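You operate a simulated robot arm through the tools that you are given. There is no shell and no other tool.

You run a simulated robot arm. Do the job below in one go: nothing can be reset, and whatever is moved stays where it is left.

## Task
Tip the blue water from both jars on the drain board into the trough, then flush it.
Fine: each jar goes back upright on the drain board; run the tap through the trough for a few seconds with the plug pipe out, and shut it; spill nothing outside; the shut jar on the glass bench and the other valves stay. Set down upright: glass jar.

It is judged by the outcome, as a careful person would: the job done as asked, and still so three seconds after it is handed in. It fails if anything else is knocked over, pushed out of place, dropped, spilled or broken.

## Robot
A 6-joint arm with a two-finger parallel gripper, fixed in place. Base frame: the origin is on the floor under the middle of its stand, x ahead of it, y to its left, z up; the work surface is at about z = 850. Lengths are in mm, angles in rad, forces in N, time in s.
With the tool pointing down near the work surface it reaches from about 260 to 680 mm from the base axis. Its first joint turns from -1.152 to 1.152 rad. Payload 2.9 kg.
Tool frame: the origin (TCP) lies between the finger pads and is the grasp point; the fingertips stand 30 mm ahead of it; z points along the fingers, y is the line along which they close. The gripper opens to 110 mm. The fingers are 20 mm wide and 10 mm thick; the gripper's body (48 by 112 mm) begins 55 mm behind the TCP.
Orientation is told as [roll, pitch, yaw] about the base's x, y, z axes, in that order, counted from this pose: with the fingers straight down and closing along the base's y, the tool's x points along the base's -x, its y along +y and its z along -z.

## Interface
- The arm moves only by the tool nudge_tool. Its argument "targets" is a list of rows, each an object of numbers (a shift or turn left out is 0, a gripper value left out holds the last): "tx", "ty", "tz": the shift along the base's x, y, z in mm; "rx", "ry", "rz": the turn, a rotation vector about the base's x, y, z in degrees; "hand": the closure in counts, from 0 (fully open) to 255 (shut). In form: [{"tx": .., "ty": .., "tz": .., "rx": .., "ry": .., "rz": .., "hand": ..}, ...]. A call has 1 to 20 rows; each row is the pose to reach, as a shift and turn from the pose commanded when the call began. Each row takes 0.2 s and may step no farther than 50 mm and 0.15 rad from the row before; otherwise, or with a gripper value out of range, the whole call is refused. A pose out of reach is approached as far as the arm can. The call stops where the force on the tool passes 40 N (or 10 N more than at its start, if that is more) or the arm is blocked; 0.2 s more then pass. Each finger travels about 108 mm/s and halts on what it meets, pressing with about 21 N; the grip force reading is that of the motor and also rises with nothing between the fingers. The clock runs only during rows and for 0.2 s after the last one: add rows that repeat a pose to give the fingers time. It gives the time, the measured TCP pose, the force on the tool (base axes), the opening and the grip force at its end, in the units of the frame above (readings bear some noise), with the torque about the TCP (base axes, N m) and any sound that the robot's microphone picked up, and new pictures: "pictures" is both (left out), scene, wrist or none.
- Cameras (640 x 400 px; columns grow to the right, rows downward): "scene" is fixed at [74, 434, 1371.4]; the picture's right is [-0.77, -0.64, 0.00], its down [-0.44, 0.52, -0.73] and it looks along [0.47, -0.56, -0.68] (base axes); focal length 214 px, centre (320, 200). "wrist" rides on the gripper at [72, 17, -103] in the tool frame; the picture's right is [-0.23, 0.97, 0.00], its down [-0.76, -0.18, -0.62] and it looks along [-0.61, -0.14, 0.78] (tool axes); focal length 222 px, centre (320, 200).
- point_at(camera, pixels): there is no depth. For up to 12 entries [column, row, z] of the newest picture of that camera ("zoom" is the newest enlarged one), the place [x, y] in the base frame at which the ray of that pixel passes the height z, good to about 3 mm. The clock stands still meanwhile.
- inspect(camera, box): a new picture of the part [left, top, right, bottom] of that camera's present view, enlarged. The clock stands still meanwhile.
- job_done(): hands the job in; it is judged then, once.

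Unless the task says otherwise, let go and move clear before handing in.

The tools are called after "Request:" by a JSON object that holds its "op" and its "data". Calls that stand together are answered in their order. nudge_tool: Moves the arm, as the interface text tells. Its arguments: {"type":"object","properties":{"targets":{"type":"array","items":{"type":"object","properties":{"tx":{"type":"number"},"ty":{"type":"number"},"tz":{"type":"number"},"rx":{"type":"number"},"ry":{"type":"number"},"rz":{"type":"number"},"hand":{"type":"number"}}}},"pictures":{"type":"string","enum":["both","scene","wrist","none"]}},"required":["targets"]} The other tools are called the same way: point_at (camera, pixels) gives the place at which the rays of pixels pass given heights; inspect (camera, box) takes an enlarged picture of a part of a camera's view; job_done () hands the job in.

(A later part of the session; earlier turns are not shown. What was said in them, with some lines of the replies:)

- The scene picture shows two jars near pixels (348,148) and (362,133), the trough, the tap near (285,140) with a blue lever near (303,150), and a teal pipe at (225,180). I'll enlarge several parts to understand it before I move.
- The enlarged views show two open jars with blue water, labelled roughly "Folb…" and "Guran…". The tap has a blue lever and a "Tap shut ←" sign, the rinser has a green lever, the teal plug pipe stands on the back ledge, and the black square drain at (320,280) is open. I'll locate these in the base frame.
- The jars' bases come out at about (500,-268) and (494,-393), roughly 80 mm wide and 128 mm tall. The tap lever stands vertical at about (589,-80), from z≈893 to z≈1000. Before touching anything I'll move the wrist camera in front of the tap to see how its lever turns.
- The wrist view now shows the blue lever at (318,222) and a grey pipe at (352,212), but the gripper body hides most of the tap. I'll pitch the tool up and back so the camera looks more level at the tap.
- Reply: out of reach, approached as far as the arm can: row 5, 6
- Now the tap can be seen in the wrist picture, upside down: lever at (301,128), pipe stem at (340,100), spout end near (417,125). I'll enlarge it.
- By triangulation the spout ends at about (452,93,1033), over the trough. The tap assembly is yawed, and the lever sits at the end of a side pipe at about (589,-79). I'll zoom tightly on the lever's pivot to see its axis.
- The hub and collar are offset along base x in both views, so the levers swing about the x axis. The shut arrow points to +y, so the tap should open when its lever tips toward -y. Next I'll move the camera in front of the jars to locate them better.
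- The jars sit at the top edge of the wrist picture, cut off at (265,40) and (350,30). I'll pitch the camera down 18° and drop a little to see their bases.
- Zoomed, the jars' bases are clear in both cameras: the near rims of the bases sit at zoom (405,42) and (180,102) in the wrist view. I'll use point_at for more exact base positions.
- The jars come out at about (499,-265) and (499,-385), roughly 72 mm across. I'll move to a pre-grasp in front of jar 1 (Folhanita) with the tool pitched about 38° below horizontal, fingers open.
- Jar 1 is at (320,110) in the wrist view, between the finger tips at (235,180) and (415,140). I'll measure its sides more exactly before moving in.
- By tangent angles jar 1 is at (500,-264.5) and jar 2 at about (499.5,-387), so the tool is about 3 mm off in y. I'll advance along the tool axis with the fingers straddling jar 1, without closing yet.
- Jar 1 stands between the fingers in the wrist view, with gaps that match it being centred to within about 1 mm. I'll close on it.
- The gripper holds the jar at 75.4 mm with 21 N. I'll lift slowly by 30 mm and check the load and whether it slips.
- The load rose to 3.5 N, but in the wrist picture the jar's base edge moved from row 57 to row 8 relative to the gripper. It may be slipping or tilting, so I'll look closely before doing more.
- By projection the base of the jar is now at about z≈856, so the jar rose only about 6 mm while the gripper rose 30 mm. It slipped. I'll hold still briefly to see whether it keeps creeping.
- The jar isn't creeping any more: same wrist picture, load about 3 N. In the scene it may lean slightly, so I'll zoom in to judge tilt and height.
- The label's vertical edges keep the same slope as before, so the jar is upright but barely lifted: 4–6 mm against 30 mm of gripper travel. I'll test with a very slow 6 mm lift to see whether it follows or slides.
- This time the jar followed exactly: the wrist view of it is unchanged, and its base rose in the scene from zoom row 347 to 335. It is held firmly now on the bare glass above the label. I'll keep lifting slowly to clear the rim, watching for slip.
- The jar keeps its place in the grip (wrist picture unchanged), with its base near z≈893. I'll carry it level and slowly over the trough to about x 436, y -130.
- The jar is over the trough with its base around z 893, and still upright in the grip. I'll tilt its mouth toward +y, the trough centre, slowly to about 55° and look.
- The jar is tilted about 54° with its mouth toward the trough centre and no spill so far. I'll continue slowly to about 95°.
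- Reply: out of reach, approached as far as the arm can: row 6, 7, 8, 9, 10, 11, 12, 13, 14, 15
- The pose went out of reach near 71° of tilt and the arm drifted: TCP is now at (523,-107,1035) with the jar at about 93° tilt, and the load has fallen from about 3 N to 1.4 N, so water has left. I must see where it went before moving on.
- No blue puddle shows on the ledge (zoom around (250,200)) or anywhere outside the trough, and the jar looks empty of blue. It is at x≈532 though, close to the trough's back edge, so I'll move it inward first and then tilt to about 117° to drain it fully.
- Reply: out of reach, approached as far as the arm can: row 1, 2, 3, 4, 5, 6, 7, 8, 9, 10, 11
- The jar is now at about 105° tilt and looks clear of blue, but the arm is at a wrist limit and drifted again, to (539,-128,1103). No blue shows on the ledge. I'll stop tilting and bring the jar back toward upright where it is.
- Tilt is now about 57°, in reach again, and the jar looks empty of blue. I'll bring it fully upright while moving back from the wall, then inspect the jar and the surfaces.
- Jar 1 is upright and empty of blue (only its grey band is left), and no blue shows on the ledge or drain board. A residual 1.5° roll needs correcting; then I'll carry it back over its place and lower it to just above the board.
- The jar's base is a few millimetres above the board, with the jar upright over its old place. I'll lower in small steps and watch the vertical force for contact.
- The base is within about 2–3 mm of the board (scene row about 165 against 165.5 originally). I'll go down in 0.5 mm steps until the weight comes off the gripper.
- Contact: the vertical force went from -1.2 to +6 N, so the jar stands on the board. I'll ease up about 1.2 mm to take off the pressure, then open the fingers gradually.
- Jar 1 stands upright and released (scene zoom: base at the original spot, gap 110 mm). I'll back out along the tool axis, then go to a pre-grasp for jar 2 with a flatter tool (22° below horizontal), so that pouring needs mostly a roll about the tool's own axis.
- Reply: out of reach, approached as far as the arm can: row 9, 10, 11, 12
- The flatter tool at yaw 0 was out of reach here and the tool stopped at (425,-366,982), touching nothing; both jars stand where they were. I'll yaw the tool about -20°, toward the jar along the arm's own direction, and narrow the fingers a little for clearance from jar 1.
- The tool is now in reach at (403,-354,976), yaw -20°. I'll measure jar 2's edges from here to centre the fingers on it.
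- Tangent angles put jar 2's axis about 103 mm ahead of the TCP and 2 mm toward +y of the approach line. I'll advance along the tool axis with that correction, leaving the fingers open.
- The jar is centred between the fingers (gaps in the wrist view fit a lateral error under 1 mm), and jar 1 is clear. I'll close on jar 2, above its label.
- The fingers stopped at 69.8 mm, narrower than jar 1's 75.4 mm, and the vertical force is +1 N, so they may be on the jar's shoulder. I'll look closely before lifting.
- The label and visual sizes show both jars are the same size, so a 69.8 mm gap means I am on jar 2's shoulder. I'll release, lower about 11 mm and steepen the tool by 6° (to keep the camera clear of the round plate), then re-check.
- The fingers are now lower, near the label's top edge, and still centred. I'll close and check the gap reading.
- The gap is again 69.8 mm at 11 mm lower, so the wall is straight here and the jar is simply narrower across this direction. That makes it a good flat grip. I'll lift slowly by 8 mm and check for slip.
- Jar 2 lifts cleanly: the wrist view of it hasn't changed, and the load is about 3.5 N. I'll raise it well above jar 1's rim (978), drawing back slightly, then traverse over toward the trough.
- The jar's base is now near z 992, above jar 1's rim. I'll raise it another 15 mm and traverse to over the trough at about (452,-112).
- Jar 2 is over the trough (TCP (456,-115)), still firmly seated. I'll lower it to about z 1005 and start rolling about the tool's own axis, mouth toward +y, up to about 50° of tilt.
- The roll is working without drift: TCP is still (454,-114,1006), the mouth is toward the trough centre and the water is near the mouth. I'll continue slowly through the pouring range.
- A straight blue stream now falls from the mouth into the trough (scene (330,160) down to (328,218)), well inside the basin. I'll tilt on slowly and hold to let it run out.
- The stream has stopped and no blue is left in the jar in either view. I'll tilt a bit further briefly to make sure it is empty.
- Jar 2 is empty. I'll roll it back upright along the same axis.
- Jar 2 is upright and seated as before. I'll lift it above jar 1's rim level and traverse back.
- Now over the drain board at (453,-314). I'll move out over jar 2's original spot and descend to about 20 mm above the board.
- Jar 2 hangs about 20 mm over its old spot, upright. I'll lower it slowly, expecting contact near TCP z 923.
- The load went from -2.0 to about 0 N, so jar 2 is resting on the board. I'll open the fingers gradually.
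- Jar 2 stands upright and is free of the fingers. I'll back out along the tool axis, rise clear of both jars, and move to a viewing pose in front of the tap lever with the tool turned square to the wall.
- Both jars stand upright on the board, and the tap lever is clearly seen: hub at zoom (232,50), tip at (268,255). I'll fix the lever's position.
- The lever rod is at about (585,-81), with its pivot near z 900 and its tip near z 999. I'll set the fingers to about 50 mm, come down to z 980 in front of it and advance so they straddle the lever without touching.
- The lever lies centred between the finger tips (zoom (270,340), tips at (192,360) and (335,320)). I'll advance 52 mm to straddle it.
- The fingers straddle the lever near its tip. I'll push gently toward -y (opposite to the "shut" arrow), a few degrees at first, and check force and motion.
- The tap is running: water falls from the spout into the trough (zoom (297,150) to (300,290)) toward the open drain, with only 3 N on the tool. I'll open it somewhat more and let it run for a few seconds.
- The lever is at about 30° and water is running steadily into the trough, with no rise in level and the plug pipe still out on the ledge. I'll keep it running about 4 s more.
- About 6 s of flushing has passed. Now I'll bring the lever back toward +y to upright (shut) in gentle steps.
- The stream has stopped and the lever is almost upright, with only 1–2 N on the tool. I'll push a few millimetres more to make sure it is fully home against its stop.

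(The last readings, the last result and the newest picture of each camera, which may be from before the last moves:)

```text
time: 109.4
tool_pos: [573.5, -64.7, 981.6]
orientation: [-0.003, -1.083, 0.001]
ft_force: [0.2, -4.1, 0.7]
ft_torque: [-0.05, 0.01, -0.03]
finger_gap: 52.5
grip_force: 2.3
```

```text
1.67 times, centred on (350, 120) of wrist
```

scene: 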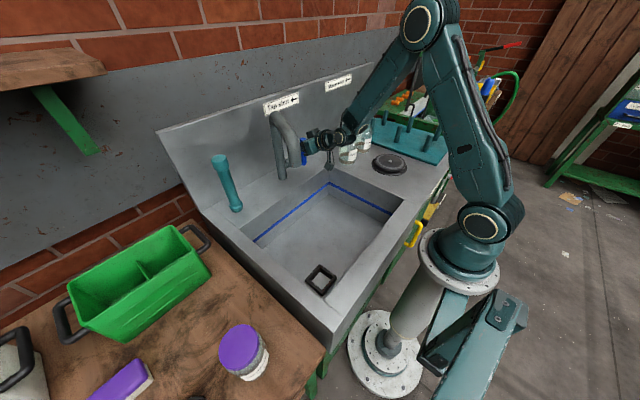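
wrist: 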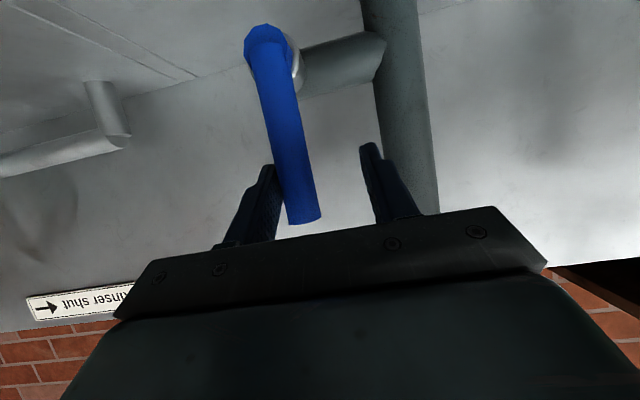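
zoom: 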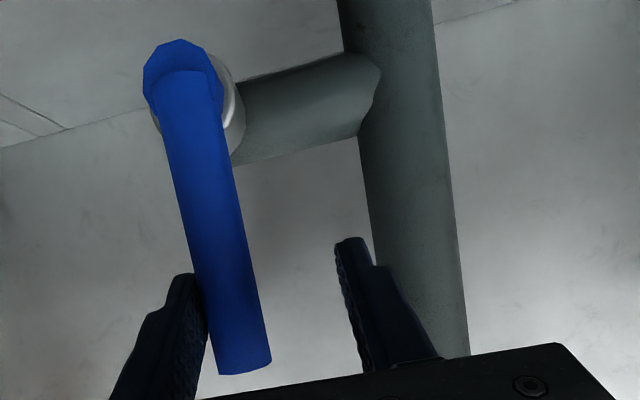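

The force now builds to 4 N with no more lever travel, so it is against its shut stop. I'll centre the fingers around the lever without touching it and back straight out, then rise.

Request:
{"op": "nudge_tool", "data": {"targets": [{"ty": -5}, {"ty": -10}, {"ty": -15}, {"ty": -15, "tx": -8}, {"ty": -15, "tx": -22}, {"ty": -15, "tx": -40}, {"ty": -15, "tx": -60}, {"ty": -15, "tx": -80}, {"ty": -15, "tx": -98, "tz": 10}, {"ty": -18, "tx": -110, "tz": 35}, {"ty": -22, "tx": -120, "tz": 65}, {"ty": -26, "tx": -125, "tz": 95}]}}

Request:
{"op": "inspect", "data": {"camera": "scene", "box": [250, 85, 410, 205]}}

Request:
{"op": "inspect", "data": {"camera": "scene", "box": [180, 130, 420, 390]}}

Request:
{"op": "inspect", "data": {"camera": "wrist", "box": [0, 0, 640, 260]}}

```text
time: 112.0
tool_pos: [449.3, -89.6, 1075.8]
orientation: [0.0, -1.081, -0.001]
ft_force: [-0.1, -0.4, -0.1]
ft_torque: [0.03, -0.03, 0.01]
finger_gap: 50.1
grip_force: 0.0
```

scene: 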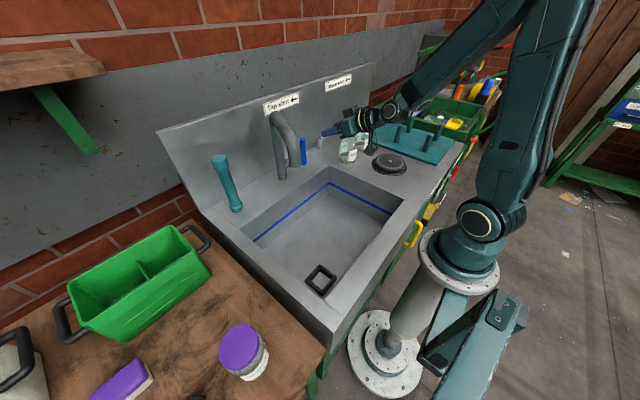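
wrist: 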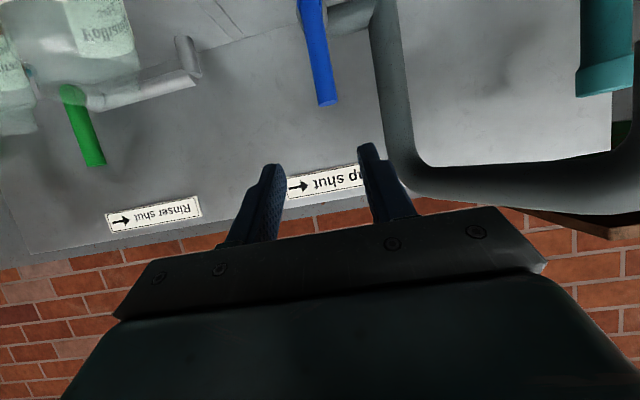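

```text
3.33 times, centred on (330, 145) of scene
```

zoom: 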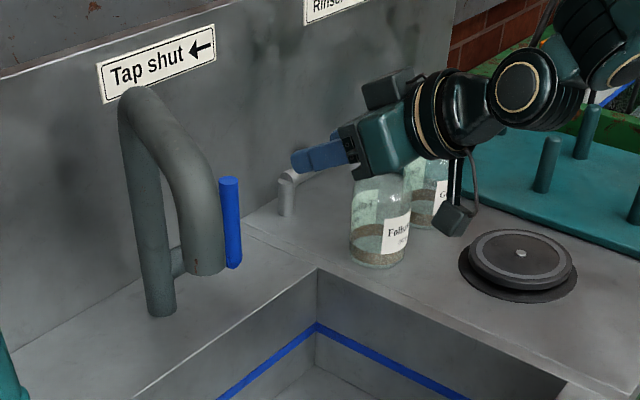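

```text
1.54 times, centred on (300, 260) of scene
```

zoom: 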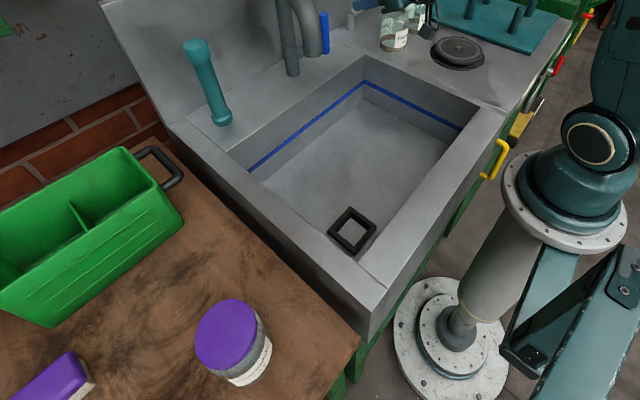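

```text
1.00 times, centred on (320, 130) of wrist (not enlarged: the box is as wide or as high as the picture)
```

zoom: 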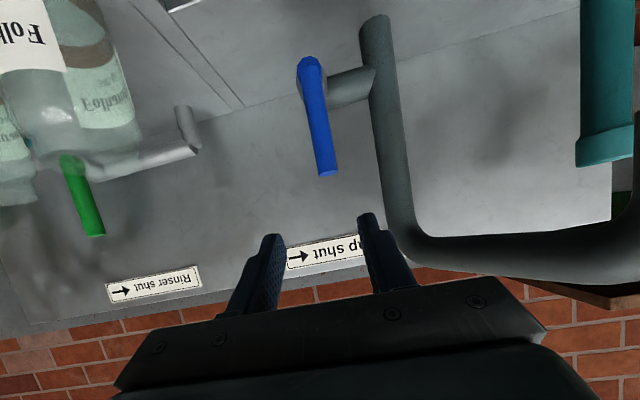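

The tap is shut, the lever upright as at the start, and the trough is clear. I'll move the arm back up to its starting pose and take a last look at the jars and surfaces.

Request:
{"op": "nudge_tool", "data": {"targets": [{"ry": 6, "tz": 8, "tx": -4, "ty": -5}, {"ry": 13, "tz": 16, "tx": -8, "ty": -15}, {"ry": 20, "tz": 26, "tx": -12, "ty": -27}, {"ry": 27, "tz": 36, "tx": -16, "ty": -40}, {"ry": 34, "tz": 46, "tx": -20, "ty": -53}, {"ry": 41, "tz": 54, "tx": -24, "ty": -66}, {"ry": 48, "tz": 60, "tx": -28, "ty": -79}, {"ry": 55, "tz": 64, "tx": -32, "ty": -92}, {"ry": 60, "tz": 66, "tx": -36, "ty": -100}, {"ry": 62, "tz": 66, "tx": -36, "ty": -102}, {"ry": 62, "tz": 66, "tx": -36, "ty": -102, "hand": 0}]}}

Request:
{"op": "inspect", "data": {"camera": "scene", "box": [310, 100, 410, 180]}}

Request:
{"op": "inspect", "data": {"camera": "wrist", "box": [140, 40, 460, 260]}}

Request:
{"op": "inspect", "data": {"camera": "scene", "box": [190, 100, 350, 240]}}

```text
time: 114.4
tool_pos: [412.7, -192.8, 1141.1]
orientation: [0.0, 0.001, -0.001]
ft_force: [0.7, 0.5, 0.3]
ft_torque: [-0.01, -0.04, -0.02]
finger_gap: 109.8
grip_force: 0.0
```

scene: 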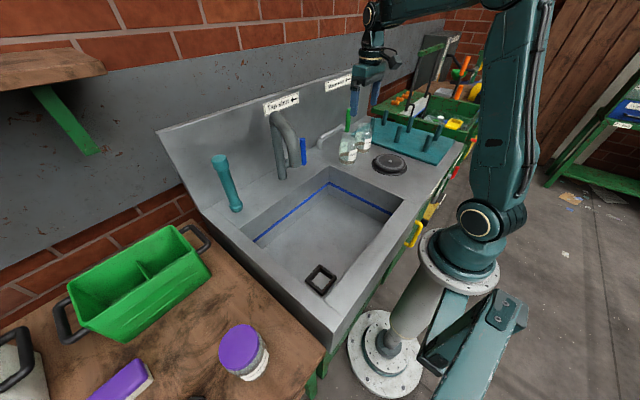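
wrist: 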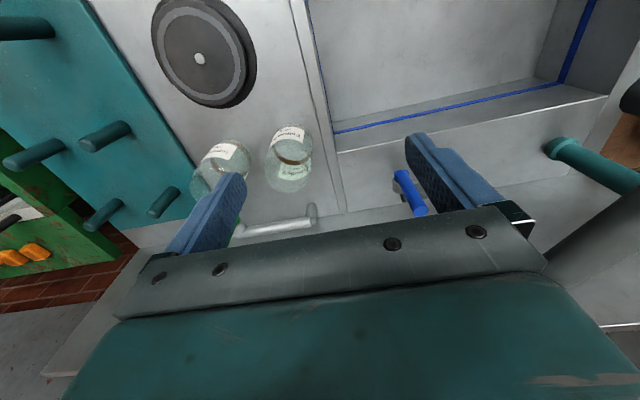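

```text
5.00 times, centred on (360, 140) of scene
```

zoom: 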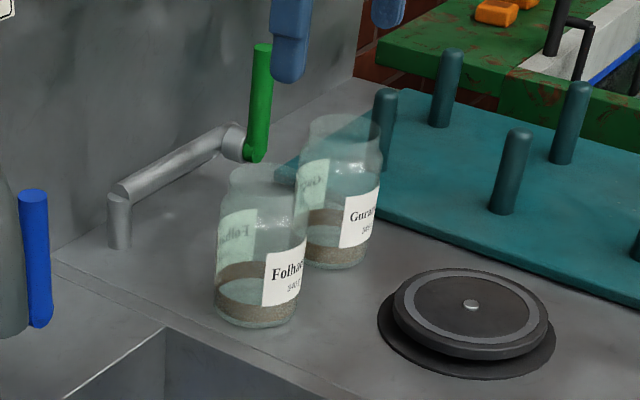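

```text
1.82 times, centred on (300, 150) of wrist
```

zoom: 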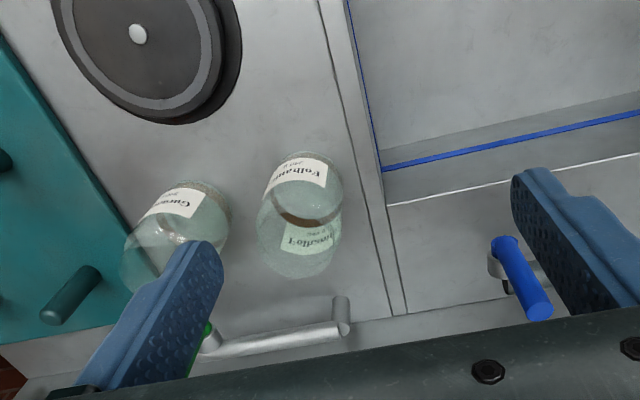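

```text
2.86 times, centred on (270, 170) of scene
```

zoom: 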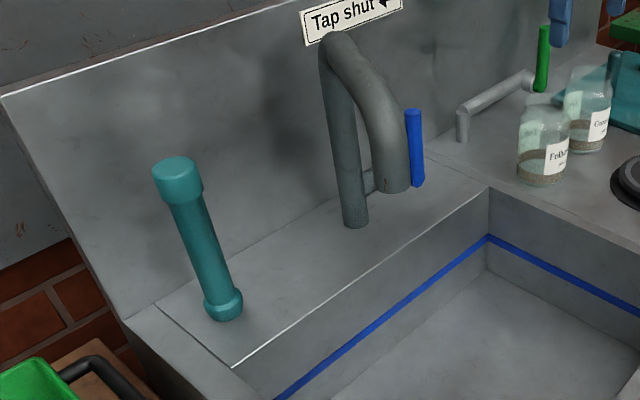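

Both jars stand upright and empty in their places, at zoom (258,260) and (340,205). The tap lever is upright with no water running, the plug pipe, rinser and shut jar are untouched, and no puddle shows anywhere. The gripper is open and clear, so I'm handing the job in.

Request:
{"op": "job_done", "data": {}}

```text
The job is handed in.
```

I emptied both jars into the trough and stood them back upright where they were on the drain board. I then flushed the trough with the tap for about 7 seconds and shut it. The job is handed in, but I don't have the verdict.

- **Jar 1 (Folhanita):** part of this pour was not under full control. The arm reached a limit mid-tilt and drifted, leaving the mouth close to the trough's back edge, and past it after the jar looked empty. I couldn't see the stream during that part. No blue showed on the ledge or anywhere else outside the trough afterwards.
- **Jar 1's grip:** the fingers slipped about 23 mm on the first lift, while the jar was still only a few millimetres off the board. It stayed upright, and the grip held after that.
- **Jar 2 (Gurandelo):** its stream fell straight into the trough until the jar was empty.
- **Flush:** the plug pipe was already out on the back ledge, so I left it there. The water ran into the trough and the level did not rise. I pushed the tap lever back until it met its stop, and the flow ceased.
- **Everything else:** the shut jar, the rinser and the plug pipe were not touched. The gripper is open and clear.
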